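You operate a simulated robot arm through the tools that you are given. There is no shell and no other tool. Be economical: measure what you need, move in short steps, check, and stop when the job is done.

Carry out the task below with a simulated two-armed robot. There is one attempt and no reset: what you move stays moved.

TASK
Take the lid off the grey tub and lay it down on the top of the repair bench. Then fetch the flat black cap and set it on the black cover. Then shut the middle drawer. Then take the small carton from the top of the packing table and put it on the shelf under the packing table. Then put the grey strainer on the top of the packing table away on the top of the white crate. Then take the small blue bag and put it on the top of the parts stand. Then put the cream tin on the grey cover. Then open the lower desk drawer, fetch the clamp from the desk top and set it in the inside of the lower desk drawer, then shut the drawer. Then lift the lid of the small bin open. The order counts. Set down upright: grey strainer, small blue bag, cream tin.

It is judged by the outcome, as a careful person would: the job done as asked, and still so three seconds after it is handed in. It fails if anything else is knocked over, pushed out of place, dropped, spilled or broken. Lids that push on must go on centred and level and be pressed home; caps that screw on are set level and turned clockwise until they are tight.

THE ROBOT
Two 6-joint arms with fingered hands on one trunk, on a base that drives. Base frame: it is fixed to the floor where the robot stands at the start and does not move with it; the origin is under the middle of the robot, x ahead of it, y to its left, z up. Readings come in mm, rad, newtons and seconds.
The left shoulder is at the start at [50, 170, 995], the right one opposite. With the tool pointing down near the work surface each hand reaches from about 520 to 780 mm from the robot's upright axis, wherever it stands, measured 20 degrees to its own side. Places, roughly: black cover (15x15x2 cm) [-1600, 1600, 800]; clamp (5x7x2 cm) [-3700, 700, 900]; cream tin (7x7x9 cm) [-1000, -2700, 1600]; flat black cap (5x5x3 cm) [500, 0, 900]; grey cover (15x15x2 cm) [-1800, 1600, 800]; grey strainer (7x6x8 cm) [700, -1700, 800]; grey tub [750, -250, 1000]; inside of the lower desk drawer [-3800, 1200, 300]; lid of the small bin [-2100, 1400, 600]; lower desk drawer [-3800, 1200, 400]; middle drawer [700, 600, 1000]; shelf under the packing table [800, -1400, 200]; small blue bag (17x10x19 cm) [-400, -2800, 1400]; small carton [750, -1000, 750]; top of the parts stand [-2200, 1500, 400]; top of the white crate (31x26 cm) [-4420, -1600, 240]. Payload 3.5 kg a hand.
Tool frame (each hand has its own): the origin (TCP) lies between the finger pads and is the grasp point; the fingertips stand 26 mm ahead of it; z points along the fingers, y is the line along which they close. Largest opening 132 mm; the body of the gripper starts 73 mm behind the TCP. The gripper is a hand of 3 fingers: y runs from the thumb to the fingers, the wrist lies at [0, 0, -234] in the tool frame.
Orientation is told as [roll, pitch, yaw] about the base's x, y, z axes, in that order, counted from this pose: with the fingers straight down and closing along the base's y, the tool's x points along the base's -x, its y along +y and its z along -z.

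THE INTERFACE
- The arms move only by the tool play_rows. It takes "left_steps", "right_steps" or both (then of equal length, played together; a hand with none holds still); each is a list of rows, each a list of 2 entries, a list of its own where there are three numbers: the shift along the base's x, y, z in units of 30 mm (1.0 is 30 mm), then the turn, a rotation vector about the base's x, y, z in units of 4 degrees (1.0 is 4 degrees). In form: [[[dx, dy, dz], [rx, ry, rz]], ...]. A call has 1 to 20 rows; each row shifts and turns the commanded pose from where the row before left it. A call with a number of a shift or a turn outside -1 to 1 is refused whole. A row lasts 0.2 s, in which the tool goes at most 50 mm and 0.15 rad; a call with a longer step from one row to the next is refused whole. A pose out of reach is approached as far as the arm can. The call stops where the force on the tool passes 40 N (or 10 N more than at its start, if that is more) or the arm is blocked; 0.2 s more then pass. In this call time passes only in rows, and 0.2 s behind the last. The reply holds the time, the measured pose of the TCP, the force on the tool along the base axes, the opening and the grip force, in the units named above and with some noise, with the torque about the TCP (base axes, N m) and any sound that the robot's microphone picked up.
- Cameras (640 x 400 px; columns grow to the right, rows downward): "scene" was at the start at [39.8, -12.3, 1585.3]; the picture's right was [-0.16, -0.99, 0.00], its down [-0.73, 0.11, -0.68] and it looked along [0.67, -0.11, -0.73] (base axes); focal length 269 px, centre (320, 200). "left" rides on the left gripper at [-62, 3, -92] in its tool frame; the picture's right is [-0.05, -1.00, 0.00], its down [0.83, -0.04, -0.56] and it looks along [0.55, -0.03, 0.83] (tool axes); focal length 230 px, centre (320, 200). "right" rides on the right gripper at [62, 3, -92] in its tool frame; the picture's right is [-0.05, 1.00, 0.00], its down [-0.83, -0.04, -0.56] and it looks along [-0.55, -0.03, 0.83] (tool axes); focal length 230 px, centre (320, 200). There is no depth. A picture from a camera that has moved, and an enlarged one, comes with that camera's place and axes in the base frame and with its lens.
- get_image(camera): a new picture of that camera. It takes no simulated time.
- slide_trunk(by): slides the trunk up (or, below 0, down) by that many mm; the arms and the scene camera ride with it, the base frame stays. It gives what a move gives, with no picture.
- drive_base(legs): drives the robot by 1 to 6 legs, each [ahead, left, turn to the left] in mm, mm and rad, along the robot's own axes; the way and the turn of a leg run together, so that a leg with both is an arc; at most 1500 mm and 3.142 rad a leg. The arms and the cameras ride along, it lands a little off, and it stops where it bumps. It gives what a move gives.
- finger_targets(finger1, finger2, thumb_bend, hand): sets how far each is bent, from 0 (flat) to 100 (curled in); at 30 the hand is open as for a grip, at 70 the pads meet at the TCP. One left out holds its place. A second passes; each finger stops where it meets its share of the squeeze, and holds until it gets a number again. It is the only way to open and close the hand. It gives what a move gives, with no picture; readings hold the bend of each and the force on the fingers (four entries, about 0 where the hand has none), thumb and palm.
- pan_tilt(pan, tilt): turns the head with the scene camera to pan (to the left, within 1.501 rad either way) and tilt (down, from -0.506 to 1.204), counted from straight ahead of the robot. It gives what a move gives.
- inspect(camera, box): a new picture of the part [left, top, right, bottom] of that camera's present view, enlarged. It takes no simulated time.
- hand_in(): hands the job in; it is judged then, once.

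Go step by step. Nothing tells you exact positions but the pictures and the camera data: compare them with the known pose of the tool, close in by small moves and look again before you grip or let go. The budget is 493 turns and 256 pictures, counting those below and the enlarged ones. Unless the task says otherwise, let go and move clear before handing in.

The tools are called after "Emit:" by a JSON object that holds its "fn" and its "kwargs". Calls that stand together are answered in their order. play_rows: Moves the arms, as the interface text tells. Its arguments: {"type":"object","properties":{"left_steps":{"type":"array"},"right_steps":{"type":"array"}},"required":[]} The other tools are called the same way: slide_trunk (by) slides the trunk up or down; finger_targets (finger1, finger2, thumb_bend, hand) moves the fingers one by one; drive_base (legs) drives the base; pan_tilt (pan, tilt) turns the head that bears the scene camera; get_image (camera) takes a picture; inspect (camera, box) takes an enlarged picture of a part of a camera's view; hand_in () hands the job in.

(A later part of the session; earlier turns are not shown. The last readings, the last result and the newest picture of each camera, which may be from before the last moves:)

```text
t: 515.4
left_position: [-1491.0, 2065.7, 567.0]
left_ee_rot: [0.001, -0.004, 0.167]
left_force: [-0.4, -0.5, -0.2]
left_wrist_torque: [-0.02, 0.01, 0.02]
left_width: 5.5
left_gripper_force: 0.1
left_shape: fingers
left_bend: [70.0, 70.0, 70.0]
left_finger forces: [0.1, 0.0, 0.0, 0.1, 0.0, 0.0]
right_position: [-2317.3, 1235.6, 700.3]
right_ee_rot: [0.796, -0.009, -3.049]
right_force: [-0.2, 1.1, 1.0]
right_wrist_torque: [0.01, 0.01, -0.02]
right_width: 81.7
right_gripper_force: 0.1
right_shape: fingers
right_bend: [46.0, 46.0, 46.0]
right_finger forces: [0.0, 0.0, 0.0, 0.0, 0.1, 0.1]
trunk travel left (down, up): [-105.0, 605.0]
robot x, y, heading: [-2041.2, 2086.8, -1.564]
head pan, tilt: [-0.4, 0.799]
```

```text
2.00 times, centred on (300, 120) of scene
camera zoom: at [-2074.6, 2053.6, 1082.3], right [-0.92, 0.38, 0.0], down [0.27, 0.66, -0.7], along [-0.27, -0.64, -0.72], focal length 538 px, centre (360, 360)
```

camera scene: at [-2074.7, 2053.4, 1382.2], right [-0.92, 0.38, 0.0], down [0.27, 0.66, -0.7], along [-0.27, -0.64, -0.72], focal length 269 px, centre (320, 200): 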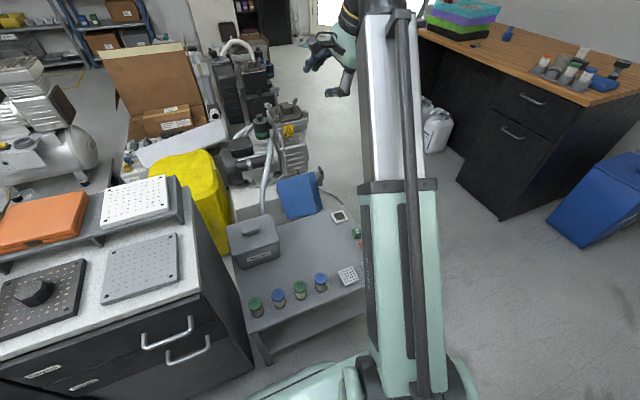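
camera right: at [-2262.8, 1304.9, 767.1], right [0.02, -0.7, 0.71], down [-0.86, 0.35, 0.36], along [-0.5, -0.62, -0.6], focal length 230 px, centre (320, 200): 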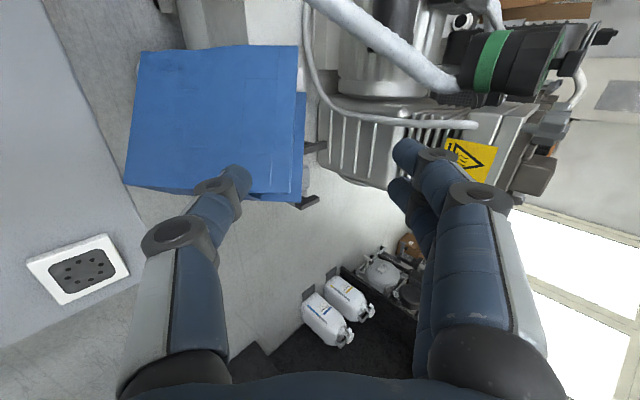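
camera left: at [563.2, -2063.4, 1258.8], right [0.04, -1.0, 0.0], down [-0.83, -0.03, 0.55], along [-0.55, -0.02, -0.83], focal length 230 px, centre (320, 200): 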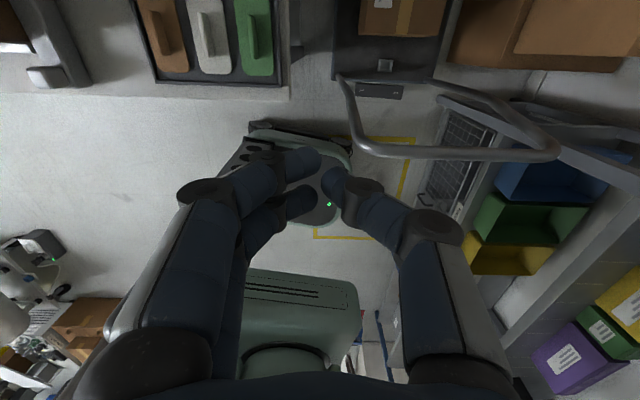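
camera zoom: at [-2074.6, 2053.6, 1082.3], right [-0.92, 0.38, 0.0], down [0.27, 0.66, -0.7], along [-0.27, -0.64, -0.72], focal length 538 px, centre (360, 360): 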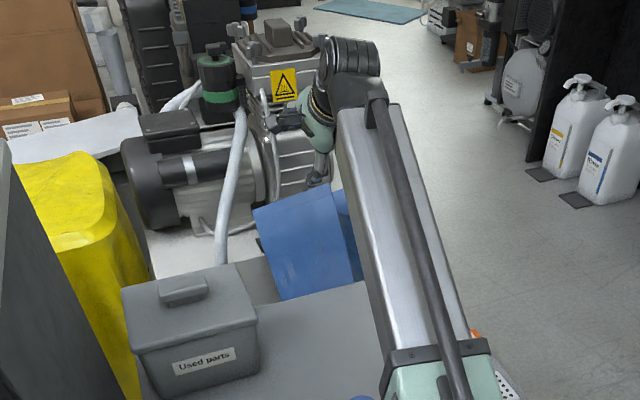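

Triangulation puts the bag's rim at [-2330, 1107, 538] and its bottom edge at [-2322, 1256, 417] – too far from here. I'll go around to the west side and face east.

Emit:
{"fn": "play_rows", "kwargs": {"right_steps": [[[0, 0.9, 0.9], [0, 0, 0]], [[0, 0.9, 0.9], [0, 0, 0]], [[0, 0.9, 0.5], [1, 0, 0]], [[0, 0.9, 0], [1, 0, 0]], [[0, 0.5, 0], [1, 0, 0]], [[0, 0, 0], [1, 0, 0]], [[0, 0, 0], [1, 0, 0]], [[0, 0, 0], [1, 0, 0]], [[0, 0, 0], [1, 0, 1]], [[0, 0, 0], [1, 0, 1]], [[0, 0, 0], [1, 0, 1]], [[0, 0, 0], [1, 0, 1]], [[0, 0, 0], [1, 0, 1]], [[0, 0, 0], [0.4, 0, 1]], [[0, 0, 0], [0, 0, 1]], [[0, 0, 0], [0, 0, 1]]]}}

Emit:
{"fn": "slide_trunk", "kwargs": {"by": 400}}

Emit:
{"fn": "drive_base", "kwargs": {"legs": [[0, -880, 0], [760, 0, 0], [0, 0, 1.565]]}}

Emit:
{"fn": "pan_tilt", "kwargs": {"pan": -0.35, "tilt": 0.9}}

Emit:
{"fn": "get_image", "kwargs": {"camera": "scene"}}

```text
t: 518.8
left_position: [-1491.1, 2064.7, 566.9]
left_ee_rot: [0.0, -0.002, 0.166]
left_force: [0.7, -0.5, 0.2]
left_wrist_torque: [0.0, 0.0, 0.03]
left_width: 5.7
left_gripper_force: 0.0
left_shape: fingers
left_bend: [70.0, 70.0, 70.0]
left_finger forces: [0.1, 0.1, 0.1, 0.0, 0.0, 0.0]
right_position: [-2294.8, 1408.0, 638.8]
right_ee_rot: [0.021, 0.126, -2.518]
right_force: [-0.8, -0.1, 0.7]
right_wrist_torque: [0.01, 0.02, 0.03]
right_width: 81.5
right_gripper_force: 0.1
right_shape: fingers
right_bend: [46.0, 46.0, 46.0]
right_finger forces: [0.0, 0.1, 0.0, 0.0, 0.1, 0.0]
right hand out of reach, approached as far as the arm can: row 8, 9, 10, 11, 12, 13, 14, 15, 16
trunk travel left (down, up): [-105.0, 605.0]
robot x, y, heading: [-2044.2, 2088.2, -1.562]
head pan, tilt: [-0.4, 0.799]
```

```text
t: 522.6
left_position: [-1491.7, 2066.0, 967.5]
left_ee_rot: [0.001, -0.004, 0.167]
left_force: [-0.1, 0.2, 0.6]
left_wrist_torque: [-0.02, 0.0, 0.02]
left_width: 5.6
left_gripper_force: 0.0
left_shape: fingers
left_bend: [70.0, 70.0, 70.0]
left_finger forces: [0.0, 0.0, 0.0, 0.1, 0.0, 0.0]
right_position: [-2293.1, 1409.6, 1037.7]
right_ee_rot: [0.023, 0.126, -2.52]
right_force: [-0.1, -0.6, 1.5]
right_wrist_torque: [-0.03, 0.03, 0.05]
right_width: 81.4
right_gripper_force: 0.1
right_shape: fingers
right_bend: [46.0, 46.0, 46.0]
right_finger forces: [0.0, 0.1, 0.1, 0.0, 0.0, 0.0]
trunk travel left (down, up): [-505.0, 205.0]
robot x, y, heading: [-2046.3, 2092.9, -1.565]
head pan, tilt: [-0.4, 0.799]
```

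```text
t: 534.8
left_position: [-2901.6, 1888.5, 966.7]
left_ee_rot: [0.0, -0.003, 1.723]
left_force: [-0.2, 0.7, 0.1]
left_wrist_torque: [-0.02, 0.0, -0.03]
left_width: 5.8
left_gripper_force: 0.1
left_shape: fingers
left_bend: [70.0, 70.0, 70.0]
left_finger forces: [0.1, 0.0, 0.0, 0.1, 0.1, 0.0]
right_position: [-2253.0, 1080.5, 1039.5]
right_ee_rot: [0.021, 0.127, -0.959]
right_force: [0.3, -0.9, 0.5]
right_wrist_torque: [0.0, 0.01, 0.01]
right_width: 81.1
right_gripper_force: 0.1
right_shape: fingers
right_bend: [46.0, 46.0, 46.0]
right_finger forces: [0.0, 0.1, 0.0, 0.1, 0.0, 0.0]
trunk travel left (down, up): [-505.0, 205.0]
robot x, y, heading: [-2930.1, 1339.6, -0.006]
head pan, tilt: [-0.4, 0.799]
```

```text
t: 535.4
left_position: [-2901.4, 1889.6, 967.5]
left_ee_rot: [0.0, -0.004, 1.725]
left_force: [0.0, -0.1, -0.3]
left_wrist_torque: [-0.02, -0.04, 0.0]
left_width: 5.5
left_gripper_force: 0.0
left_shape: fingers
left_bend: [70.0, 70.0, 70.0]
left_finger forces: [0.0, 0.1, 0.0, 0.0, 0.0, 0.0]
right_position: [-2252.7, 1080.3, 1039.2]
right_ee_rot: [0.023, 0.126, -0.96]
right_force: [0.0, 0.1, 0.3]
right_wrist_torque: [-0.01, -0.02, 0.0]
right_width: 81.3
right_gripper_force: 0.0
right_shape: fingers
right_bend: [46.0, 46.0, 46.0]
right_finger forces: [0.0, 0.1, 0.0, 0.0, 0.0, 0.0]
trunk travel left (down, up): [-505.0, 205.0]
robot x, y, heading: [-2930.0, 1338.0, -0.006]
head pan, tilt: [-0.351, 0.901]
```

```text
72 pictures are left
camera scene: at [-2897.3, 1310.4, 1474.4], right [-0.35, -0.94, 0.0], down [-0.73, 0.27, -0.62], along [0.58, -0.22, -0.78], focal length 269 px, centre (320, 200)
```

scene: 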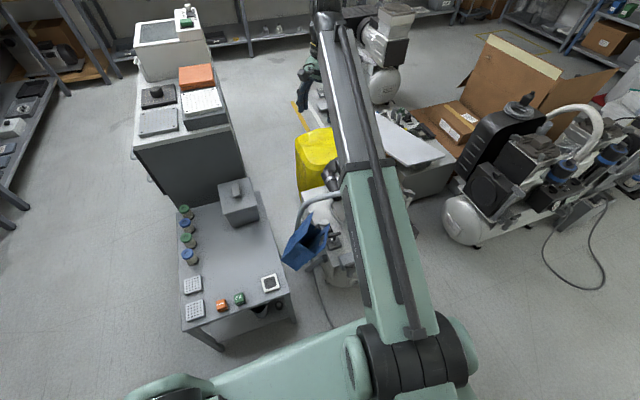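

Emit:
{"fn": "inspect", "kwargs": {"camera": "scene", "box": [240, 180, 370, 310]}}

Emit:
{"fn": "get_image", "kwargs": {"camera": "right"}}

```text
3.08 times, centred on (305, 245) of scene
camera zoom: at [-2897.3, 1310.4, 1474.4], right [-0.35, -0.94, 0.0], down [-0.73, 0.27, -0.62], along [0.58, -0.22, -0.78], focal length 828 px, centre (366, 62)
```

zoom: 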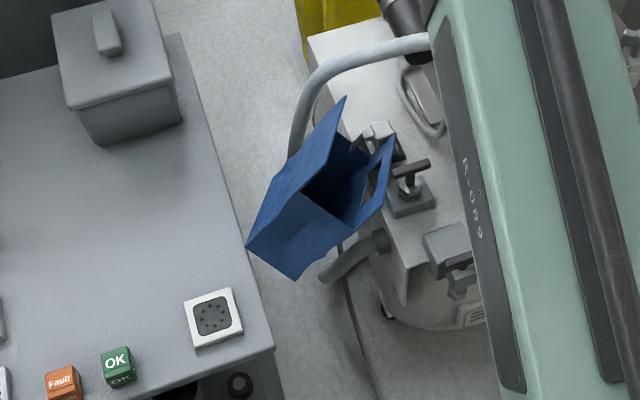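

```text
70 pictures are left
camera right: at [-2281.3, 1121.8, 1138.1], right [0.85, 0.53, 0.02], down [0.47, -0.76, 0.45], along [0.25, -0.37, -0.9], focal length 230 px, centre (320, 200)
```

right: 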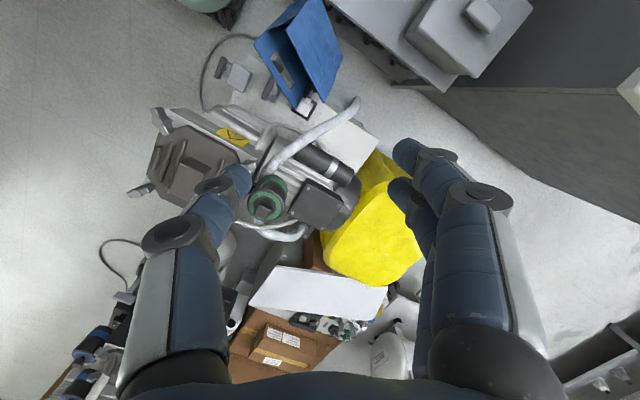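

From the west I see the bag wedged with its mouth up: front rim runs from about [-2371, 1200] to [-2251, 1096] at z≈538. I align the right hand (yaw −30°) above that rim and lower the trunk.

Emit:
{"fn": "play_rows", "kwargs": {"right_steps": [[[-0.3, 0.4, 0], [0, 0, 1]], [[-0.3, 0.4, 0], [0, 0, 1]], [[-0.3, 0.4, 0], [0, 0, 1]], [[-0.3, 0.4, 0], [0, 0, 1]], [[-0.4, 0.4, 0], [0, 0, 1]], [[-0.3, 0.3, 0], [0, 0, 1]], [[0, 0, 0], [-0.58, -0.71, 0]], [[0, 0, 0], [-0.58, -0.71, 0]]]}}

Emit:
{"fn": "slide_trunk", "kwargs": {"by": -330}}

Emit:
{"fn": "get_image", "kwargs": {"camera": "right"}}

Emit:
{"fn": "inspect", "kwargs": {"camera": "scene", "box": [220, 80, 400, 260]}}

```text
t: 537.2
left_position: [-2900.8, 1889.9, 967.8]
left_ee_rot: [0.0, -0.003, 1.724]
left_force: [0.8, 0.8, -1.3]
left_wrist_torque: [0.01, 0.01, -0.03]
left_width: 5.5
left_gripper_force: 0.1
left_shape: fingers
left_bend: [70.0, 70.0, 70.0]
left_finger forces: [0.0, 0.0, 0.1, 0.0, 0.0, 0.0]
right_position: [-2297.9, 1152.2, 1006.6]
right_ee_rot: [0.006, -0.002, -0.541]
right_force: [0.8, 0.2, -0.2]
right_wrist_torque: [0.0, -0.01, 0.02]
right_width: 81.5
right_gripper_force: 0.1
right_shape: fingers
right_bend: [46.0, 46.0, 46.0]
right_finger forces: [0.1, 0.0, 0.0, 0.0, 0.1, 0.1]
right hand out of reach, approached as far as the arm can: row 2, 3, 4, 5, 6
trunk travel left (down, up): [-505.0, 205.0]
robot x, y, heading: [-2928.3, 1337.1, -0.004]
head pan, tilt: [-0.351, 0.901]
```

```text
t: 540.5
left_position: [-2900.8, 1889.3, 637.7]
left_ee_rot: [-0.001, -0.004, 1.726]
left_force: [-0.5, -0.3, 0.0]
left_wrist_torque: [-0.01, 0.01, -0.01]
left_width: 5.5
left_gripper_force: 0.1
left_shape: fingers
left_bend: [70.0, 70.0, 70.0]
left_finger forces: [0.0, 0.0, 0.0, 0.0, 0.0, 0.0]
right_position: [-2296.9, 1151.7, 676.1]
right_ee_rot: [0.005, -0.003, -0.541]
right_force: [-1.0, 0.2, -0.6]
right_wrist_torque: [0.03, -0.02, 0.0]
right_width: 81.5
right_gripper_force: 0.0
right_shape: fingers
right_bend: [46.0, 46.0, 46.0]
right_finger forces: [0.0, 0.0, 0.1, 0.0, 0.0, 0.0]
trunk travel left (down, up): [-175.0, 535.0]
robot x, y, heading: [-2929.1, 1331.7, -0.001]
head pan, tilt: [-0.351, 0.901]
```

```text
69 pictures are left
camera right: at [-2349.3, 1185.8, 768.8], right [0.56, 0.83, 0.01], down [0.69, -0.47, 0.56], along [0.46, -0.31, -0.83], focal length 230 px, centre (320, 200)
```

right: 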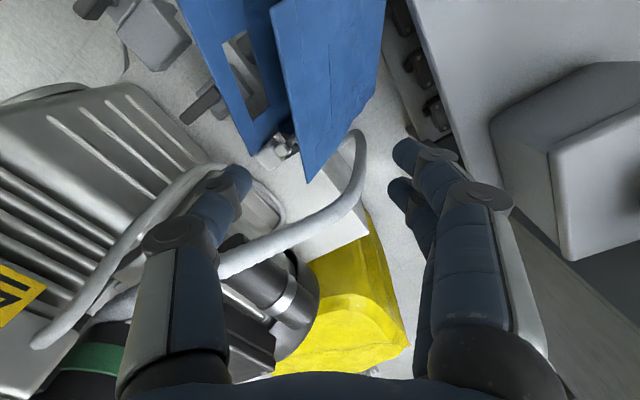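

```text
2.22 times, centred on (310, 170) of scene
camera zoom: at [-2897.3, 1310.5, 1144.4], right [-0.35, -0.94, 0.0], down [-0.73, 0.27, -0.62], along [0.58, -0.22, -0.78], focal length 598 px, centre (342, 267)
```

zoom: 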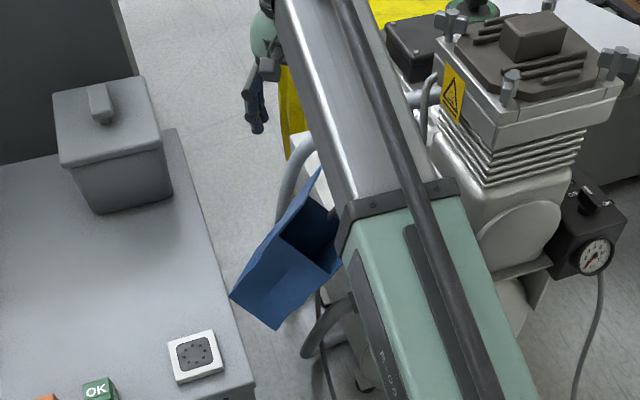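

Emit:
{"fn": "play_rows", "kwargs": {"right_steps": [[[-0.4, -0.22, -0.5], [0, 0, 1]], [[-0.4, -0.22, -0.5], [0, 0, 1]], [[0, 0, -0.8], [0, 0, 0.75]], [[0, 0, -0.8], [0, 0, 0]]]}}

Emit:
{"fn": "get_image", "kwargs": {"camera": "right"}}

```text
t: 541.5
left_position: [-2900.3, 1890.4, 636.5]
left_ee_rot: [-0.002, -0.003, 1.725]
left_force: [0.4, 0.6, 0.7]
left_wrist_torque: [0.02, -0.02, -0.03]
left_width: 5.7
left_gripper_force: 0.1
left_shape: fingers
left_bend: [70.0, 70.0, 70.0]
left_finger forces: [0.0, 0.0, 0.1, 0.1, 0.0, 0.0]
right_position: [-2322.3, 1138.4, 598.1]
right_ee_rot: [0.005, -0.002, -0.348]
right_force: [-0.7, 0.9, 0.8]
right_wrist_torque: [-0.02, 0.03, 0.02]
right_width: 81.3
right_gripper_force: 0.1
right_shape: fingers
right_bend: [46.0, 46.0, 46.0]
right_finger forces: [0.0, 0.0, 0.1, 0.1, 0.0, 0.0]
trunk travel left (down, up): [-175.0, 535.0]
robot x, y, heading: [-2934.5, 1335.1, -0.008]
head pan, tilt: [-0.351, 0.901]
```

```text
67 pictures are left
camera right: at [-2379.6, 1163.0, 690.0], right [0.39, 0.92, 0.01], down [0.76, -0.33, 0.56], along [0.51, -0.21, -0.83], focal length 230 px, centre (320, 200)
```

right: 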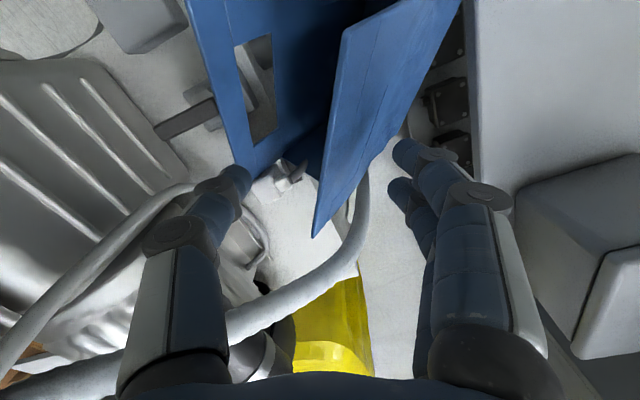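

Emit:
{"fn": "finger_targets", "kwargs": {"hand": "right", "finger1": 50, "finger2": 50, "thumb_bend": 54}}

Emit:
{"fn": "play_rows", "kwargs": {"right_steps": [[[-0.47, 0.45, 0], [0, 0, -1]], [[0, 0, -0.8], [0, 0, -0.5]], [[0, 0, -0.6], [0, 0, 0]]]}}

Emit:
{"fn": "get_image", "kwargs": {"camera": "right"}}

```text
t: 542.5
left_position: [-2900.8, 1889.6, 637.8]
left_ee_rot: [-0.001, -0.003, 1.725]
left_force: [0.5, -0.8, 0.6]
left_wrist_torque: [-0.02, -0.01, 0.0]
left_width: 5.6
left_gripper_force: 0.1
left_shape: fingers
left_bend: [70.0, 70.0, 70.0]
left_finger forces: [0.0, 0.1, 0.0, 0.0, 0.0, 0.0]
right_position: [-2322.1, 1139.5, 598.6]
right_ee_rot: [0.006, -0.001, -0.349]
right_force: [0.1, 0.0, -0.5]
right_wrist_torque: [-0.03, -0.01, -0.02]
right_width: 61.8
right_gripper_force: 0.0
right_shape: fingers
right_bend: [50.0, 50.0, 54.0]
right_finger forces: [0.0, 0.0, 0.1, 0.0, 0.1, 0.0]
trunk travel left (down, up): [-175.0, 535.0]
robot x, y, heading: [-2932.9, 1334.1, -0.007]
head pan, tilt: [-0.351, 0.901]
```

```text
t: 543.3
left_position: [-2900.3, 1890.6, 637.4]
left_ee_rot: [0.001, -0.004, 1.724]
left_force: [0.2, 0.9, -0.1]
left_wrist_torque: [0.03, -0.03, 0.01]
left_width: 5.8
left_gripper_force: 0.0
left_shape: fingers
left_bend: [70.0, 70.0, 70.0]
left_finger forces: [0.1, 0.0, 0.1, 0.0, 0.1, 0.0]
right_position: [-2335.8, 1151.4, 556.3]
right_ee_rot: [0.007, -0.002, -0.455]
right_force: [0.1, 0.0, 0.3]
right_wrist_torque: [0.03, -0.02, 0.01]
right_width: 61.6
right_gripper_force: 0.5
right_shape: fingers
right_bend: [50.0, 50.0, 54.0]
right_finger forces: [0.7, 0.0, 0.0, 0.0, 0.1, 0.0]
trunk travel left (down, up): [-175.0, 535.0]
robot x, y, heading: [-2922.3, 1333.8, -0.004]
head pan, tilt: [-0.351, 0.901]
```

```text
66 pictures are left
camera right: at [-2390.3, 1180.7, 648.5], right [0.49, 0.87, 0.01], down [0.72, -0.41, 0.56], along [0.49, -0.27, -0.83], focal length 230 px, centre (320, 200)
```

right: 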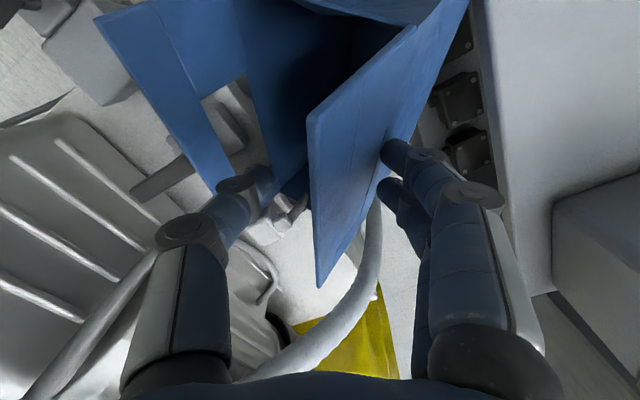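

Emit:
{"fn": "finger_targets", "kwargs": {"hand": "right", "finger1": 42, "finger2": 42}}

Emit:
{"fn": "play_rows", "kwargs": {"right_steps": [[[0.1, 0.15, -0.35], [0, 0, 0]], [[0, 0, -0.35], [0, 0, 0]]]}}

Emit:
{"fn": "finger_targets", "kwargs": {"hand": "right", "finger1": 68, "finger2": 68, "thumb_bend": 66}}

Emit:
{"fn": "get_image", "kwargs": {"camera": "right"}}

```text
t: 544.3
left_position: [-2900.9, 1889.4, 637.7]
left_ee_rot: [0.001, -0.004, 1.724]
left_force: [-0.4, -0.3, -0.1]
left_wrist_torque: [0.01, 0.02, 0.0]
left_width: 5.8
left_gripper_force: 0.2
left_shape: fingers
left_bend: [70.0, 70.0, 70.0]
left_finger forces: [0.0, 0.0, 0.1, 0.0, 0.0, 0.0]
right_position: [-2335.4, 1151.0, 555.8]
right_ee_rot: [0.005, -0.002, -0.454]
right_force: [0.9, 0.6, 0.1]
right_wrist_torque: [0.0, -0.05, -0.01]
right_width: 74.2
right_gripper_force: 0.1
right_shape: fingers
right_bend: [42.0, 42.0, 54.0]
right_finger forces: [0.0, 0.0, 0.0, 0.0, 0.1, 0.0]
trunk travel left (down, up): [-175.0, 535.0]
robot x, y, heading: [-2934.2, 1336.9, -0.005]
head pan, tilt: [-0.351, 0.901]
```

```text
t: 544.9
left_position: [-2900.5, 1890.1, 637.0]
left_ee_rot: [0.001, -0.003, 1.724]
left_force: [0.3, 0.2, -0.2]
left_wrist_torque: [0.01, 0.01, -0.01]
left_width: 5.5
left_gripper_force: 0.2
left_shape: fingers
left_bend: [70.0, 70.0, 70.0]
left_finger forces: [0.0, 0.1, 0.1, 0.0, 0.0, 0.0]
right_position: [-2332.5, 1156.3, 535.3]
right_ee_rot: [0.005, -0.001, -0.453]
right_force: [-0.3, -0.4, 0.6]
right_wrist_torque: [-0.01, -0.03, -0.01]
right_width: 74.2
right_gripper_force: 0.1
right_shape: fingers
right_bend: [42.0, 42.0, 54.0]
right_finger forces: [0.0, 0.1, 0.1, 0.0, 0.0, 0.0]
trunk travel left (down, up): [-175.0, 535.0]
robot x, y, heading: [-2926.9, 1336.2, -0.005]
head pan, tilt: [-0.351, 0.901]
```

```text
t: 545.9
left_position: [-2900.2, 1890.4, 636.8]
left_ee_rot: [0.0, 0.0, 1.726]
left_force: [0.6, 0.3, -0.8]
left_wrist_torque: [-0.03, -0.01, -0.01]
left_width: 5.4
left_gripper_force: 0.0
left_shape: fingers
left_bend: [70.0, 70.0, 70.0]
left_finger forces: [0.0, 0.0, 0.1, 0.0, 0.0, 0.0]
right_position: [-2332.5, 1156.8, 535.4]
right_ee_rot: [0.004, -0.001, -0.455]
right_force: [3.2, 12.1, 4.3]
right_wrist_torque: [0.4, -0.14, 0.06]
right_width: 25.5
right_gripper_force: 6.5
right_shape: fingers
right_bend: [61.0, 63.0, 66.0]
right_finger forces: [6.5, 7.6, 0.0, 0.0, 0.0, 0.1]
trunk travel left (down, up): [-175.0, 535.0]
robot x, y, heading: [-2927.3, 1339.6, -0.01]
head pan, tilt: [-0.351, 0.901]
```

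```text
65 pictures are left
camera right: at [-2386.7, 1187.0, 627.9], right [0.48, 0.87, 0.01], down [0.73, -0.41, 0.56], along [0.49, -0.27, -0.83], focal length 230 px, centre (320, 200)
```

right: 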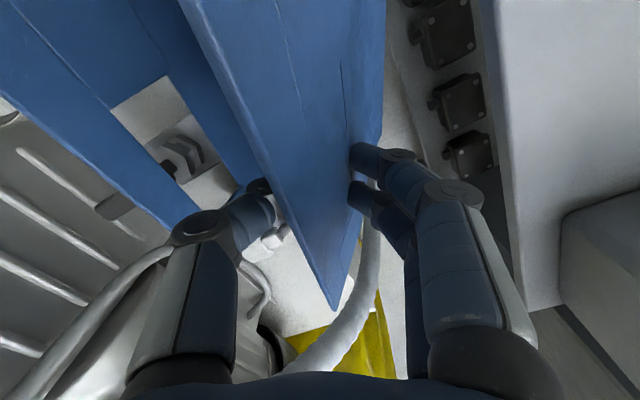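

Emit:
{"fn": "finger_targets", "kwargs": {"hand": "right", "finger1": 74, "finger2": 74, "thumb_bend": 90}}

Emit:
{"fn": "get_image", "kwargs": {"camera": "right"}}

```text
t: 546.9
left_position: [-2900.1, 1889.7, 637.6]
left_ee_rot: [0.001, -0.001, 1.725]
left_force: [-1.5, -0.3, 0.8]
left_wrist_torque: [0.01, 0.01, -0.02]
left_width: 5.7
left_gripper_force: 0.0
left_shape: fingers
left_bend: [70.0, 70.0, 70.0]
left_finger forces: [0.0, 0.1, 0.0, 0.0, 0.1, 0.1]
right_position: [-2331.4, 1155.4, 536.4]
right_ee_rot: [0.005, -0.001, -0.454]
right_force: [-0.5, 10.7, 5.6]
right_wrist_torque: [0.73, -0.09, 0.16]
right_width: 7.1
right_gripper_force: 15.2
right_shape: fingers
right_bend: [73.0, 71.0, 87.0]
right_finger forces: [10.0, 12.0, 0.0, 0.1, 8.0, 0.0]
trunk travel left (down, up): [-175.0, 535.0]
robot x, y, heading: [-2930.0, 1335.0, 0.0]
head pan, tilt: [-0.351, 0.901]
```

```text
64 pictures are left
camera right: at [-2387.0, 1186.4, 627.9], right [0.48, 0.87, 0.01], down [0.73, -0.41, 0.56], along [0.49, -0.27, -0.83], focal length 230 px, centre (320, 200)
```

right: 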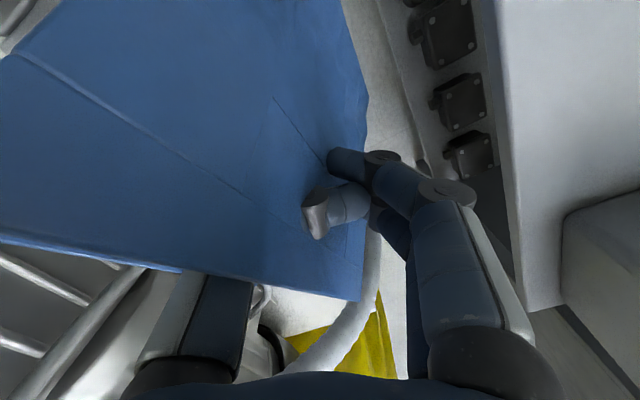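

The thumb now passes through the handle hole and meets the fingers – the strip is captured. I lift slowly.

Emit:
{"fn": "play_rows", "kwargs": {"right_steps": [[[0, 0, 0.4], [0, 0, 0]], [[0, 0, 0.6], [0, 0, 0]], [[0, 0, 0.8], [0, 0, 0]]]}}

Emit:
{"fn": "get_image", "kwargs": {"camera": "right"}}

Emit:
{"fn": "inspect", "kwargs": {"camera": "scene", "box": [220, 80, 400, 260]}}

```text
t: 547.7
left_position: [-2901.6, 1889.1, 636.5]
left_ee_rot: [0.0, -0.005, 1.726]
left_force: [-0.4, -0.4, 0.3]
left_wrist_torque: [0.0, -0.01, 0.01]
left_width: 5.8
left_gripper_force: 0.0
left_shape: fingers
left_bend: [70.0, 70.0, 70.0]
left_finger forces: [0.0, 0.0, 0.0, 0.1, 0.0, 0.0]
right_position: [-2332.4, 1154.8, 590.1]
right_ee_rot: [0.003, -0.001, -0.457]
right_force: [0.0, 0.5, -1.3]
right_wrist_torque: [0.02, 0.0, -0.04]
right_width: 8.9
right_gripper_force: 2.1
right_shape: fingers
right_bend: [73.0, 73.0, 88.0]
right_finger forces: [2.4, 0.0, 0.0, 0.0, 1.4, 0.0]
trunk travel left (down, up): [-175.0, 535.0]
robot x, y, heading: [-2931.9, 1337.1, -0.001]
head pan, tilt: [-0.351, 0.901]
```

```text
63 pictures are left
camera right: at [-2387.2, 1185.3, 682.3], right [0.49, 0.87, 0.0], down [0.73, -0.41, 0.56], along [0.49, -0.27, -0.83], focal length 230 px, centre (320, 200)
```

right: 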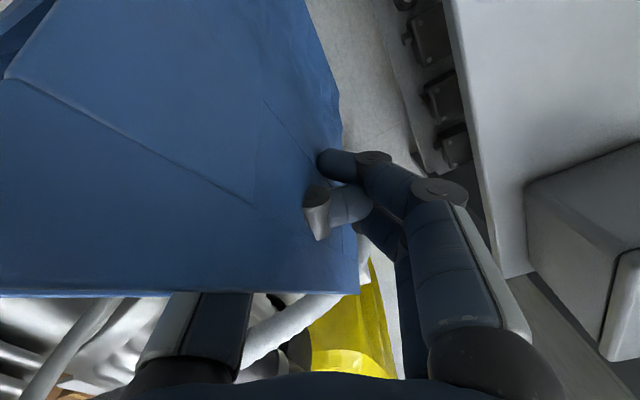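

```text
2.22 times, centred on (310, 170) of scene
camera zoom: at [-2897.2, 1310.4, 1144.4], right [-0.35, -0.94, 0.0], down [-0.73, 0.27, -0.62], along [0.58, -0.22, -0.78], focal length 598 px, centre (342, 267)
```

zoom: 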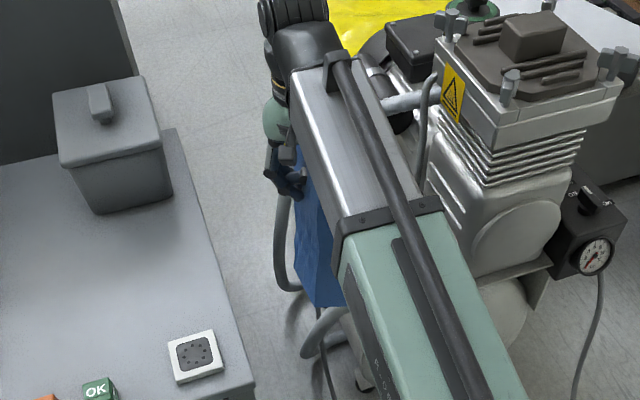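

Emit:
{"fn": "play_rows", "kwargs": {"right_steps": [[[0, 0, 1], [0, 0, 0]], [[0, 0, 1], [0, 0, 0]], [[0, 0, 1], [0, 0, 0]], [[0, 0, 1], [0, 0, 0]], [[0, 0.8, 0.5], [0, 0, 0]], [[0, 0.9, 0], [0, 0, 0]], [[0, 0.9, 0], [0, 0, 0]], [[0, 0.9, 0], [0, 0, 0]], [[0, 0.9, 0], [0, 0, 0]], [[0, 0.9, 0], [0, 0, 0]]]}}

Emit:
{"fn": "get_image", "kwargs": {"camera": "scene"}}

Emit:
{"fn": "get_image", "kwargs": {"camera": "right"}}

```text
t: 549.9
left_position: [-2901.4, 1889.9, 637.4]
left_ee_rot: [0.001, -0.003, 1.724]
left_force: [0.1, 0.5, 0.3]
left_wrist_torque: [0.01, -0.01, 0.0]
left_width: 5.8
left_gripper_force: 0.1
left_shape: fingers
left_bend: [70.0, 70.0, 70.0]
left_finger forces: [0.0, 0.1, 0.1, 0.0, 0.0, 0.1]
right_position: [-2331.2, 1316.4, 718.5]
right_ee_rot: [0.004, -0.002, -0.454]
right_force: [0.1, 0.2, -1.4]
right_wrist_torque: [0.0, -0.01, 0.0]
right_width: 8.5
right_gripper_force: 0.7
right_shape: fingers
right_bend: [73.0, 73.0, 88.0]
right_finger forces: [0.0, 0.0, 0.1, 0.0, 0.8, 0.0]
right hand out of reach, approached as far as the arm can: row 5
trunk travel left (down, up): [-175.0, 535.0]
robot x, y, heading: [-2931.4, 1340.2, -0.002]
head pan, tilt: [-0.351, 0.901]
```

```text
61 pictures are left
camera scene: at [-2897.3, 1310.3, 1144.4], right [-0.35, -0.94, 0.0], down [-0.73, 0.27, -0.62], along [0.58, -0.22, -0.78], focal length 269 px, centre (320, 200)
```

scene: 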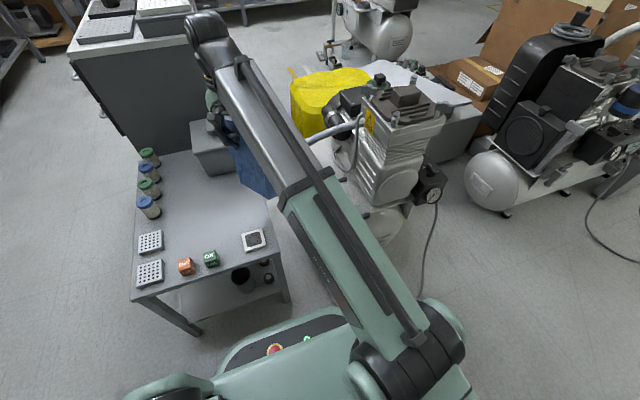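

```text
60 pictures are left
camera right: at [-2385.4, 1345.6, 811.1], right [0.49, 0.87, 0.01], down [0.73, -0.41, 0.56], along [0.49, -0.27, -0.83], focal length 230 px, centre (320, 200)
```

right: 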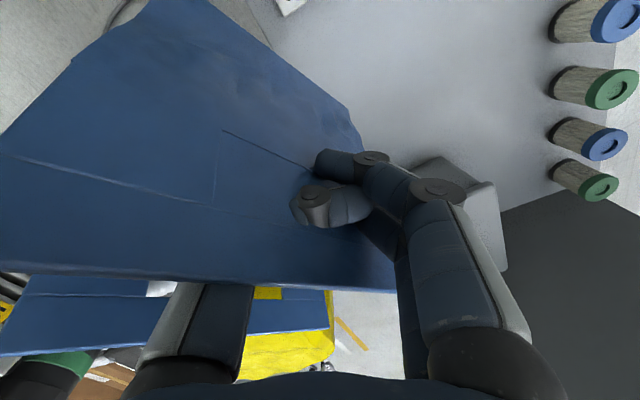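

The bag hangs from the strip with its front facing west-north-west. I carry it over the stand to about [-2262, 1398] and lower it.

Emit:
{"fn": "play_rows", "kwargs": {"right_steps": [[[0.77, 0.91, 0], [0, 0, 0]], [[0.77, 0.91, 0], [0, 0, 0]], [[0.77, 0.91, 0], [0, 0, 0]], [[0, 0, -0.9], [0, 0, 0]], [[0, 0, -0.9], [0, 0, 0]], [[0, 0, -0.7], [0, 0, 0]]]}}

Emit:
{"fn": "inspect", "kwargs": {"camera": "scene", "box": [100, 60, 340, 300]}}

```text
t: 551.3
left_position: [-2901.4, 1888.9, 637.8]
left_ee_rot: [-0.001, -0.004, 1.724]
left_force: [-0.7, 0.1, 0.0]
left_wrist_torque: [0.02, -0.02, -0.01]
left_width: 6.0
left_gripper_force: 0.1
left_shape: fingers
left_bend: [70.0, 70.0, 70.0]
left_finger forces: [0.0, 0.0, 0.0, 0.1, 0.0, 0.1]
right_position: [-2273.2, 1390.1, 639.5]
right_ee_rot: [0.005, -0.003, -0.454]
right_force: [-0.4, 0.2, -0.7]
right_wrist_torque: [0.03, 0.02, 0.0]
right_width: 8.9
right_gripper_force: 0.4
right_shape: fingers
right_bend: [73.0, 73.0, 88.0]
right_finger forces: [0.1, 0.0, 0.0, 0.1, 0.6, 0.2]
right hand out of reach, approached as far as the arm can: row 3
trunk travel left (down, up): [-175.0, 535.0]
robot x, y, heading: [-2928.2, 1335.1, -0.003]
head pan, tilt: [-0.351, 0.901]
```

```text
1.67 times, centred on (220, 180) of scene
camera zoom: at [-2897.3, 1310.5, 1144.4], right [-0.35, -0.94, 0.0], down [-0.73, 0.27, -0.62], along [0.58, -0.22, -0.78], focal length 448 px, centre (487, 233)
```

zoom: 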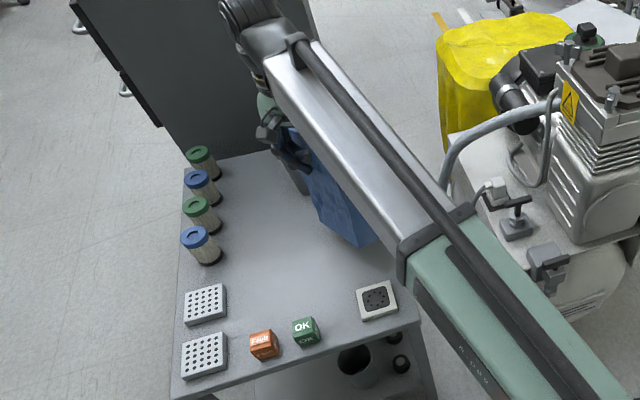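

Emit:
{"fn": "play_rows", "kwargs": {"right_steps": [[[-0.2, 0, -0.4], [0, 0, 0]], [[-0.2, 0, -0.4], [0, 0, 0]], [[0, 0, -0.3], [0, 0, 0]]]}}

Emit:
{"fn": "get_image", "kwargs": {"camera": "right"}}

```text
t: 552.1
left_position: [-2901.2, 1889.7, 637.0]
left_ee_rot: [0.001, -0.003, 1.725]
left_force: [1.1, 0.3, -0.2]
left_wrist_torque: [-0.01, 0.02, 0.0]
left_width: 5.4
left_gripper_force: 0.0
left_shape: fingers
left_bend: [70.0, 70.0, 70.0]
left_finger forces: [0.0, 0.0, 0.0, 0.1, 0.0, 0.0]
right_position: [-2285.6, 1391.4, 606.3]
right_ee_rot: [0.005, -0.002, -0.454]
right_force: [-0.4, 0.0, 1.4]
right_wrist_torque: [-0.04, -0.06, 0.03]
right_width: 9.2
right_gripper_force: 1.1
right_shape: fingers
right_bend: [73.0, 74.0, 88.0]
right_finger forces: [3.1, 0.1, 0.1, 0.0, 0.1, 0.0]
trunk travel left (down, up): [-175.0, 535.0]
robot x, y, heading: [-2929.1, 1335.0, -0.004]
head pan, tilt: [-0.351, 0.901]
```

```text
58 pictures are left
camera right: at [-2341.1, 1421.6, 697.9], right [0.49, 0.87, 0.01], down [0.73, -0.41, 0.56], along [0.49, -0.27, -0.83], focal length 230 px, centre (320, 200)
```

right: 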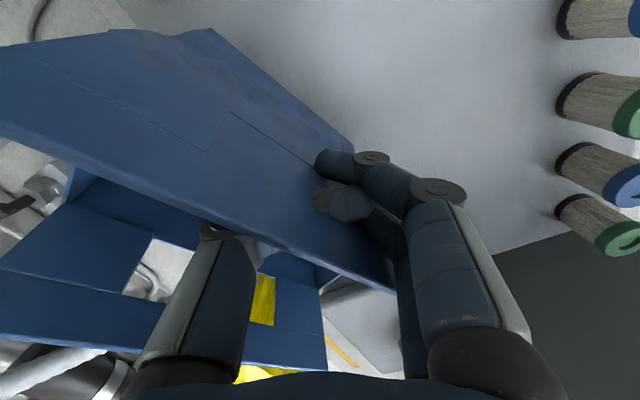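

The bag touches with one end; its footprint would overhang the rear edge a bit, so I lift slightly, shift 60 mm north, and lower fully to let it stand.

Emit:
{"fn": "play_rows", "kwargs": {"right_steps": [[[0, 0.3, 0.6], [0, 0, 0]], [[-0.2, 0.9, 0], [0, 0, 0]], [[-0.2, 0.9, 0], [0, 0, 0]], [[0, 0, -0.6], [0, 0, 0]], [[0, 0, -0.4], [0, 0, 0]], [[0, 0, -0.4], [0, 0, 0]]]}}

Emit:
{"fn": "get_image", "kwargs": {"camera": "right"}}

Emit:
{"fn": "inspect", "kwargs": {"camera": "scene", "box": [100, 60, 340, 260]}}

```text
t: 553.6
left_position: [-2901.5, 1889.1, 638.0]
left_ee_rot: [-0.004, -0.004, 1.725]
left_force: [0.6, 0.4, 0.1]
left_wrist_torque: [0.02, 0.0, -0.01]
left_width: 5.8
left_gripper_force: 0.0
left_shape: fingers
left_bend: [70.0, 70.0, 70.0]
left_finger forces: [0.0, 0.0, 0.0, 0.1, 0.0, 0.1]
right_position: [-2298.2, 1457.0, 591.2]
right_ee_rot: [0.016, -0.008, -0.452]
right_force: [-2.5, -0.2, 23.9]
right_wrist_torque: [0.08, -0.44, 0.05]
right_width: 8.9
right_gripper_force: 23.4
right_shape: fingers
right_bend: [73.0, 77.0, 89.0]
right_finger forces: [4.9, 42.7, 0.1, 0.0, 0.0, 0.1]
trunk travel left (down, up): [-175.0, 535.0]
robot x, y, heading: [-2926.3, 1335.8, -0.003]
head pan, tilt: [-0.351, 0.901]
stopped in row 6 (right hand): the force on the tool passed its limit at 42 N (the readings are from after the stop); the commanded pose is now the measured one
```

```text
57 pictures are left
camera right: at [-2353.4, 1485.4, 682.9], right [0.48, 0.87, 0.01], down [0.72, -0.41, 0.56], along [0.5, -0.26, -0.83], focal length 230 px, centre (320, 200)
```

right: 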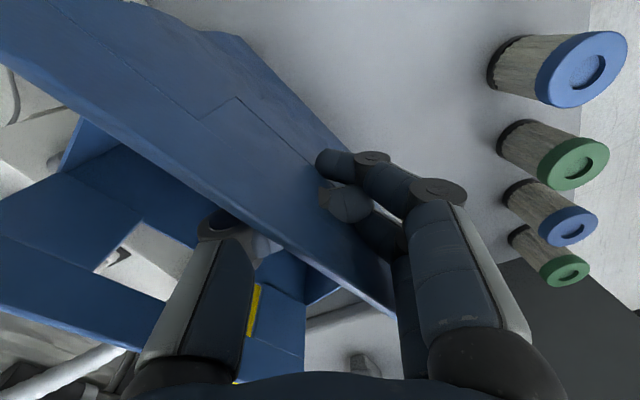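

```text
2.00 times, centred on (220, 160) of scene
camera zoom: at [-2899.1, 1310.2, 1144.5], right [-0.35, -0.94, 0.0], down [-0.73, 0.27, -0.62], along [0.58, -0.22, -0.78], focal length 538 px, centre (520, 280)
```

zoom: 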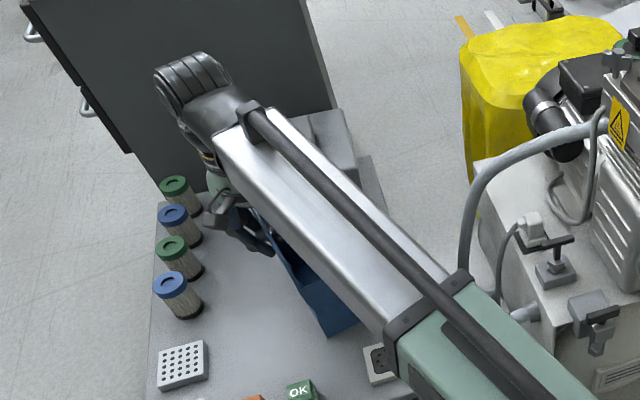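

The bag now stands nearly upright on the stand. I relieve the load and open fingers and thumb in small steps.

Emit:
{"fn": "play_rows", "kwargs": {"right_steps": [[[-0.2, 0.25, 0.25], [0, 0, 0]]]}}

Emit:
{"fn": "finger_targets", "kwargs": {"hand": "right", "finger1": 60, "finger2": 60}}

Emit:
{"fn": "finger_targets", "kwargs": {"hand": "right", "thumb_bend": 78}}

Emit:
{"fn": "get_image", "kwargs": {"camera": "right"}}

```text
t: 554.0
left_position: [-2902.4, 1889.0, 635.9]
left_ee_rot: [0.0, -0.003, 1.726]
left_force: [-0.3, -0.3, 0.1]
left_wrist_torque: [-0.01, -0.01, -0.01]
left_width: 6.1
left_gripper_force: 0.0
left_shape: fingers
left_bend: [70.0, 70.0, 70.0]
left_finger forces: [0.1, 0.1, 0.0, 0.0, 0.0, 0.0]
right_position: [-2304.3, 1462.7, 594.2]
right_ee_rot: [0.008, -0.004, -0.454]
right_force: [0.1, 0.1, 2.2]
right_wrist_torque: [-0.01, -0.07, -0.05]
right_width: 9.4
right_gripper_force: 7.1
right_shape: fingers
right_bend: [73.0, 75.0, 89.0]
right_finger forces: [3.2, 9.9, 0.0, 0.1, 0.0, 0.0]
trunk travel left (down, up): [-175.0, 535.0]
robot x, y, heading: [-2929.9, 1335.3, -0.003]
head pan, tilt: [-0.351, 0.901]
```

```text
t: 555.0
left_position: [-2901.9, 1889.2, 637.2]
left_ee_rot: [0.001, -0.003, 1.726]
left_force: [-0.2, -0.4, -0.2]
left_wrist_torque: [0.0, -0.01, 0.02]
left_width: 5.6
left_gripper_force: 0.1
left_shape: fingers
left_bend: [70.0, 70.0, 70.0]
left_finger forces: [0.0, 0.0, 0.1, 0.0, 0.0, 0.0]
right_position: [-2303.1, 1464.6, 595.7]
right_ee_rot: [0.012, -0.005, -0.453]
right_force: [0.9, -1.8, 11.7]
right_wrist_torque: [-0.21, 0.03, 0.01]
right_width: 15.6
right_gripper_force: 14.9
right_shape: fingers
right_bend: [60.0, 70.0, 89.0]
right_finger forces: [0.9, 28.6, 0.0, 0.0, 0.0, 0.0]
trunk travel left (down, up): [-175.0, 535.0]
robot x, y, heading: [-2933.1, 1335.1, -0.005]
head pan, tilt: [-0.351, 0.901]
```

```text
t: 556.0
left_position: [-2901.8, 1889.7, 637.7]
left_ee_rot: [0.0, -0.004, 1.726]
left_force: [0.3, 0.6, -0.1]
left_wrist_torque: [0.0, 0.04, -0.04]
left_width: 5.5
left_gripper_force: 0.1
left_shape: fingers
left_bend: [70.0, 70.0, 70.0]
left_finger forces: [0.0, 0.0, 0.0, 0.0, 0.1, 0.0]
right_position: [-2303.3, 1463.3, 595.5]
right_ee_rot: [0.011, -0.005, -0.453]
right_force: [0.4, -0.2, 10.9]
right_wrist_torque: [-0.15, -0.02, -0.03]
right_width: 11.2
right_gripper_force: 12.7
right_shape: fingers
right_bend: [60.0, 70.0, 79.0]
right_finger forces: [0.8, 24.4, 0.0, 0.0, 0.0, 0.0]
trunk travel left (down, up): [-175.0, 535.0]
robot x, y, heading: [-2928.8, 1336.3, -0.007]
head pan, tilt: [-0.351, 0.901]
```

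```text
55 pictures are left
camera right: at [-2359.2, 1493.1, 687.9], right [0.48, 0.87, 0.01], down [0.72, -0.41, 0.56], along [0.49, -0.26, -0.83], focal length 230 px, centre (320, 200)
```

right: 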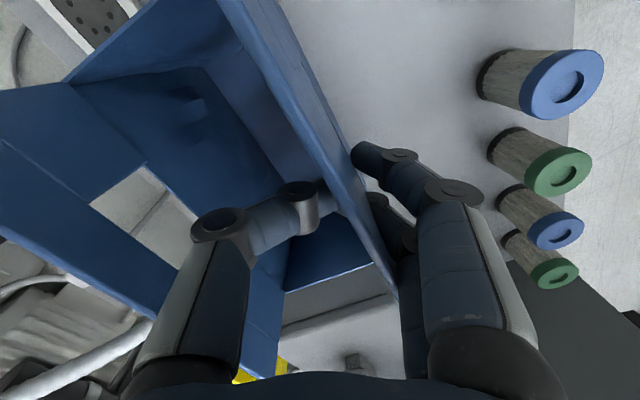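

The bag is upright; finger 2 pokes through the hole. I open the thumb inside, relax finger 2, and withdraw the hand northward.

Emit:
{"fn": "finger_targets", "kwargs": {"hand": "right", "finger1": 56, "finger2": 73, "thumb_bend": 44}}

Emit:
{"fn": "play_rows", "kwargs": {"right_steps": [[[0, 0.5, 0], [0, 0, 0]], [[0, 0.5, 0], [0, 0, 0]]]}}

Emit:
{"fn": "get_image", "kwargs": {"camera": "right"}}

```text
t: 557.0
left_position: [-2899.6, 1889.7, 637.2]
left_ee_rot: [0.001, -0.004, 1.726]
left_force: [-0.4, 1.0, -0.4]
left_wrist_torque: [0.01, -0.01, 0.05]
left_width: 5.6
left_gripper_force: 0.0
left_shape: fingers
left_bend: [70.0, 70.0, 70.0]
left_finger forces: [0.0, 0.1, 0.0, 0.0, 0.0, 0.0]
right_position: [-2303.6, 1463.6, 595.6]
right_ee_rot: [0.011, -0.006, -0.454]
right_force: [0.2, 0.3, -0.8]
right_wrist_torque: [-0.02, -0.01, -0.01]
right_width: 67.3
right_gripper_force: 0.6
right_shape: fingers
right_bend: [56.0, 73.0, 44.0]
right_finger forces: [0.0, 0.0, 0.1, 0.0, 0.1, 0.1]
trunk travel left (down, up): [-175.0, 535.0]
robot x, y, heading: [-2927.0, 1337.1, -0.005]
head pan, tilt: [-0.351, 0.901]
```

```text
t: 557.6
left_position: [-2901.3, 1889.2, 637.1]
left_ee_rot: [0.001, -0.002, 1.724]
left_force: [-0.7, 0.0, 0.9]
left_wrist_torque: [0.0, 0.01, 0.0]
left_width: 5.5
left_gripper_force: 0.0
left_shape: fingers
left_bend: [70.0, 70.0, 70.0]
left_finger forces: [0.0, 0.0, 0.1, 0.0, 0.1, 0.0]
right_position: [-2303.6, 1492.6, 595.6]
right_ee_rot: [0.009, -0.005, -0.453]
right_force: [-1.3, -0.5, 1.0]
right_wrist_torque: [0.01, -0.01, 0.02]
right_width: 67.5
right_gripper_force: 0.3
right_shape: fingers
right_bend: [56.0, 73.0, 44.0]
right_finger forces: [0.0, 0.9, 0.0, 0.0, 0.1, 0.1]
trunk travel left (down, up): [-175.0, 535.0]
robot x, y, heading: [-2928.4, 1335.3, -0.005]
head pan, tilt: [-0.351, 0.901]
```

```text
54 pictures are left
camera right: at [-2358.8, 1522.8, 686.9], right [0.48, 0.87, 0.01], down [0.72, -0.41, 0.56], along [0.49, -0.26, -0.83], focal length 230 px, centre (320, 200)
```

right: 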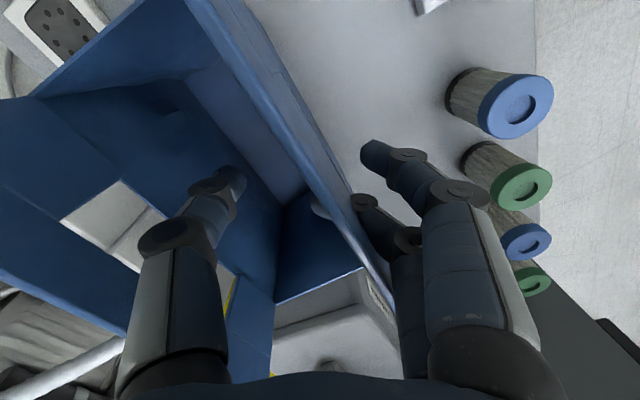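

Emit:
{"fn": "play_rows", "kwargs": {"right_steps": [[[-0.1, 0.5, 0], [0, 0, 0]]]}}

Emit:
{"fn": "finger_targets", "kwargs": {"hand": "right", "finger2": 66}}

Emit:
{"fn": "get_image", "kwargs": {"camera": "right"}}

```text
t: 558.0
left_position: [-2900.2, 1888.6, 637.5]
left_ee_rot: [0.0, -0.003, 1.727]
left_force: [0.1, -0.3, 0.3]
left_wrist_torque: [-0.02, -0.01, 0.04]
left_width: 5.6
left_gripper_force: 0.2
left_shape: fingers
left_bend: [70.0, 70.0, 70.0]
left_finger forces: [0.0, 0.1, 0.0, 0.0, 0.0, 0.1]
right_position: [-2306.3, 1508.2, 596.5]
right_ee_rot: [0.011, -0.006, -0.454]
right_force: [-1.0, 0.0, 0.9]
right_wrist_torque: [-0.02, -0.03, 0.02]
right_width: 67.2
right_gripper_force: 0.2
right_shape: fingers
right_bend: [56.0, 73.0, 44.0]
right_finger forces: [0.1, 0.5, 0.0, 0.1, 0.0, 0.0]
trunk travel left (down, up): [-175.0, 535.0]
robot x, y, heading: [-2927.4, 1336.8, -0.004]
head pan, tilt: [-0.351, 0.901]
```

```text
t: 559.0
left_position: [-2901.3, 1891.1, 636.9]
left_ee_rot: [0.0, -0.004, 1.726]
left_force: [0.0, -1.1, 0.6]
left_wrist_torque: [0.0, 0.01, 0.04]
left_width: 5.5
left_gripper_force: 0.0
left_shape: fingers
left_bend: [70.0, 70.0, 70.0]
left_finger forces: [0.1, 0.0, 0.1, 0.0, 0.0, 0.0]
right_position: [-2306.5, 1508.3, 598.2]
right_ee_rot: [0.012, -0.005, -0.455]
right_force: [-0.4, -0.9, 7.7]
right_wrist_torque: [-0.06, -0.08, 0.01]
right_width: 67.4
right_gripper_force: 6.7
right_shape: fingers
right_bend: [56.0, 71.0, 44.0]
right_finger forces: [0.1, 12.9, 0.1, 0.1, 0.1, 0.0]
trunk travel left (down, up): [-175.0, 535.0]
robot x, y, heading: [-2926.6, 1336.0, -0.005]
head pan, tilt: [-0.351, 0.901]
```

```text
53 pictures are left
camera right: at [-2361.7, 1538.3, 688.3], right [0.48, 0.87, 0.01], down [0.72, -0.41, 0.56], along [0.49, -0.26, -0.83], focal length 230 px, centre (320, 200)
```

right: 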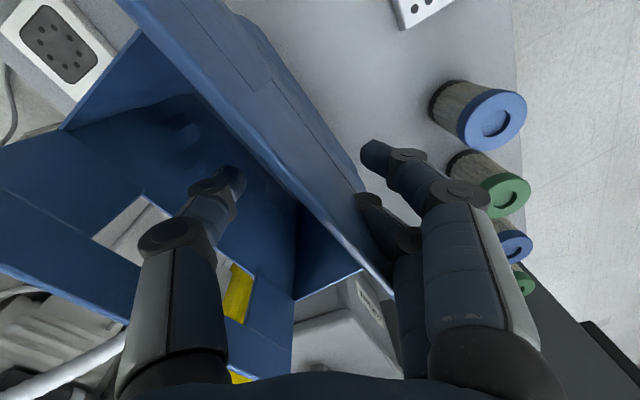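

Emit:
{"fn": "finger_targets", "kwargs": {"hand": "right", "finger2": 72}}

Emit:
{"fn": "play_rows", "kwargs": {"right_steps": [[[-0.08, 0.32, 0.25], [0, 0, 0]], [[-0.08, 0.32, 0.3], [0, 0, 0]], [[-0.08, 0.32, 0.3], [0, 0, 0]]]}}

Emit:
{"fn": "get_image", "kwargs": {"camera": "right"}}

```text
t: 560.0
left_position: [-2901.6, 1890.2, 637.1]
left_ee_rot: [-0.001, -0.005, 1.726]
left_force: [-0.4, 0.6, -0.2]
left_wrist_torque: [-0.03, 0.0, -0.03]
left_width: 5.3
left_gripper_force: 0.0
left_shape: fingers
left_bend: [70.0, 70.0, 70.0]
left_finger forces: [0.1, 0.1, 0.1, 0.0, 0.0, 0.1]
right_position: [-2305.9, 1509.1, 595.6]
right_ee_rot: [0.01, -0.004, -0.453]
right_force: [-0.8, -0.9, 0.3]
right_wrist_torque: [0.0, 0.04, 0.01]
right_width: 67.1
right_gripper_force: 0.6
right_shape: fingers
right_bend: [56.0, 72.0, 44.0]
right_finger forces: [0.0, 0.4, 0.1, 0.1, 0.0, 0.0]
trunk travel left (down, up): [-175.0, 535.0]
robot x, y, heading: [-2929.2, 1334.7, 0.001]
head pan, tilt: [-0.351, 0.901]
```

```text
t: 560.8
left_position: [-2902.3, 1889.8, 637.5]
left_ee_rot: [0.001, -0.004, 1.726]
left_force: [-0.3, -0.3, -0.3]
left_wrist_torque: [0.01, -0.02, -0.02]
left_width: 5.6
left_gripper_force: 0.0
left_shape: fingers
left_bend: [70.0, 70.0, 70.0]
left_finger forces: [0.0, 0.0, 0.0, 0.1, 0.0, 0.0]
right_position: [-2313.3, 1535.5, 621.1]
right_ee_rot: [0.009, -0.005, -0.453]
right_force: [0.9, 0.2, -0.4]
right_wrist_torque: [0.03, -0.01, -0.02]
right_width: 67.3
right_gripper_force: 0.1
right_shape: fingers
right_bend: [56.0, 72.0, 44.0]
right_finger forces: [0.0, 0.0, 0.0, 0.0, 0.1, 0.0]
trunk travel left (down, up): [-175.0, 535.0]
robot x, y, heading: [-2932.3, 1337.5, -0.005]
head pan, tilt: [-0.351, 0.901]
```

```text
52 pictures are left
camera right: at [-2368.2, 1567.1, 712.3], right [0.48, 0.87, 0.01], down [0.72, -0.41, 0.56], along [0.49, -0.26, -0.83], focal length 230 px, centre (320, 200)
```

right: 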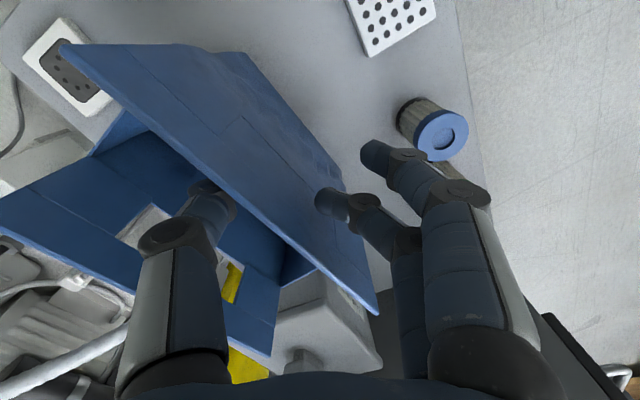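

Emit:
{"fn": "inspect", "kwargs": {"camera": "scene", "box": [100, 60, 340, 260]}}

```text
2.00 times, centred on (220, 160) of scene
camera zoom: at [-2897.3, 1310.5, 1144.4], right [-0.35, -0.94, 0.0], down [-0.73, 0.27, -0.62], along [0.58, -0.22, -0.78], focal length 538 px, centre (520, 280)
```

zoom: 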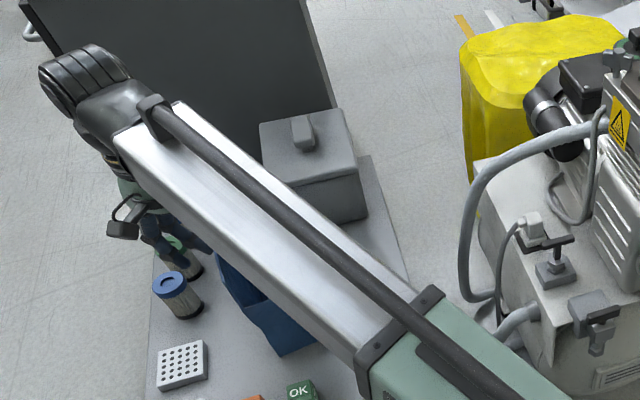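

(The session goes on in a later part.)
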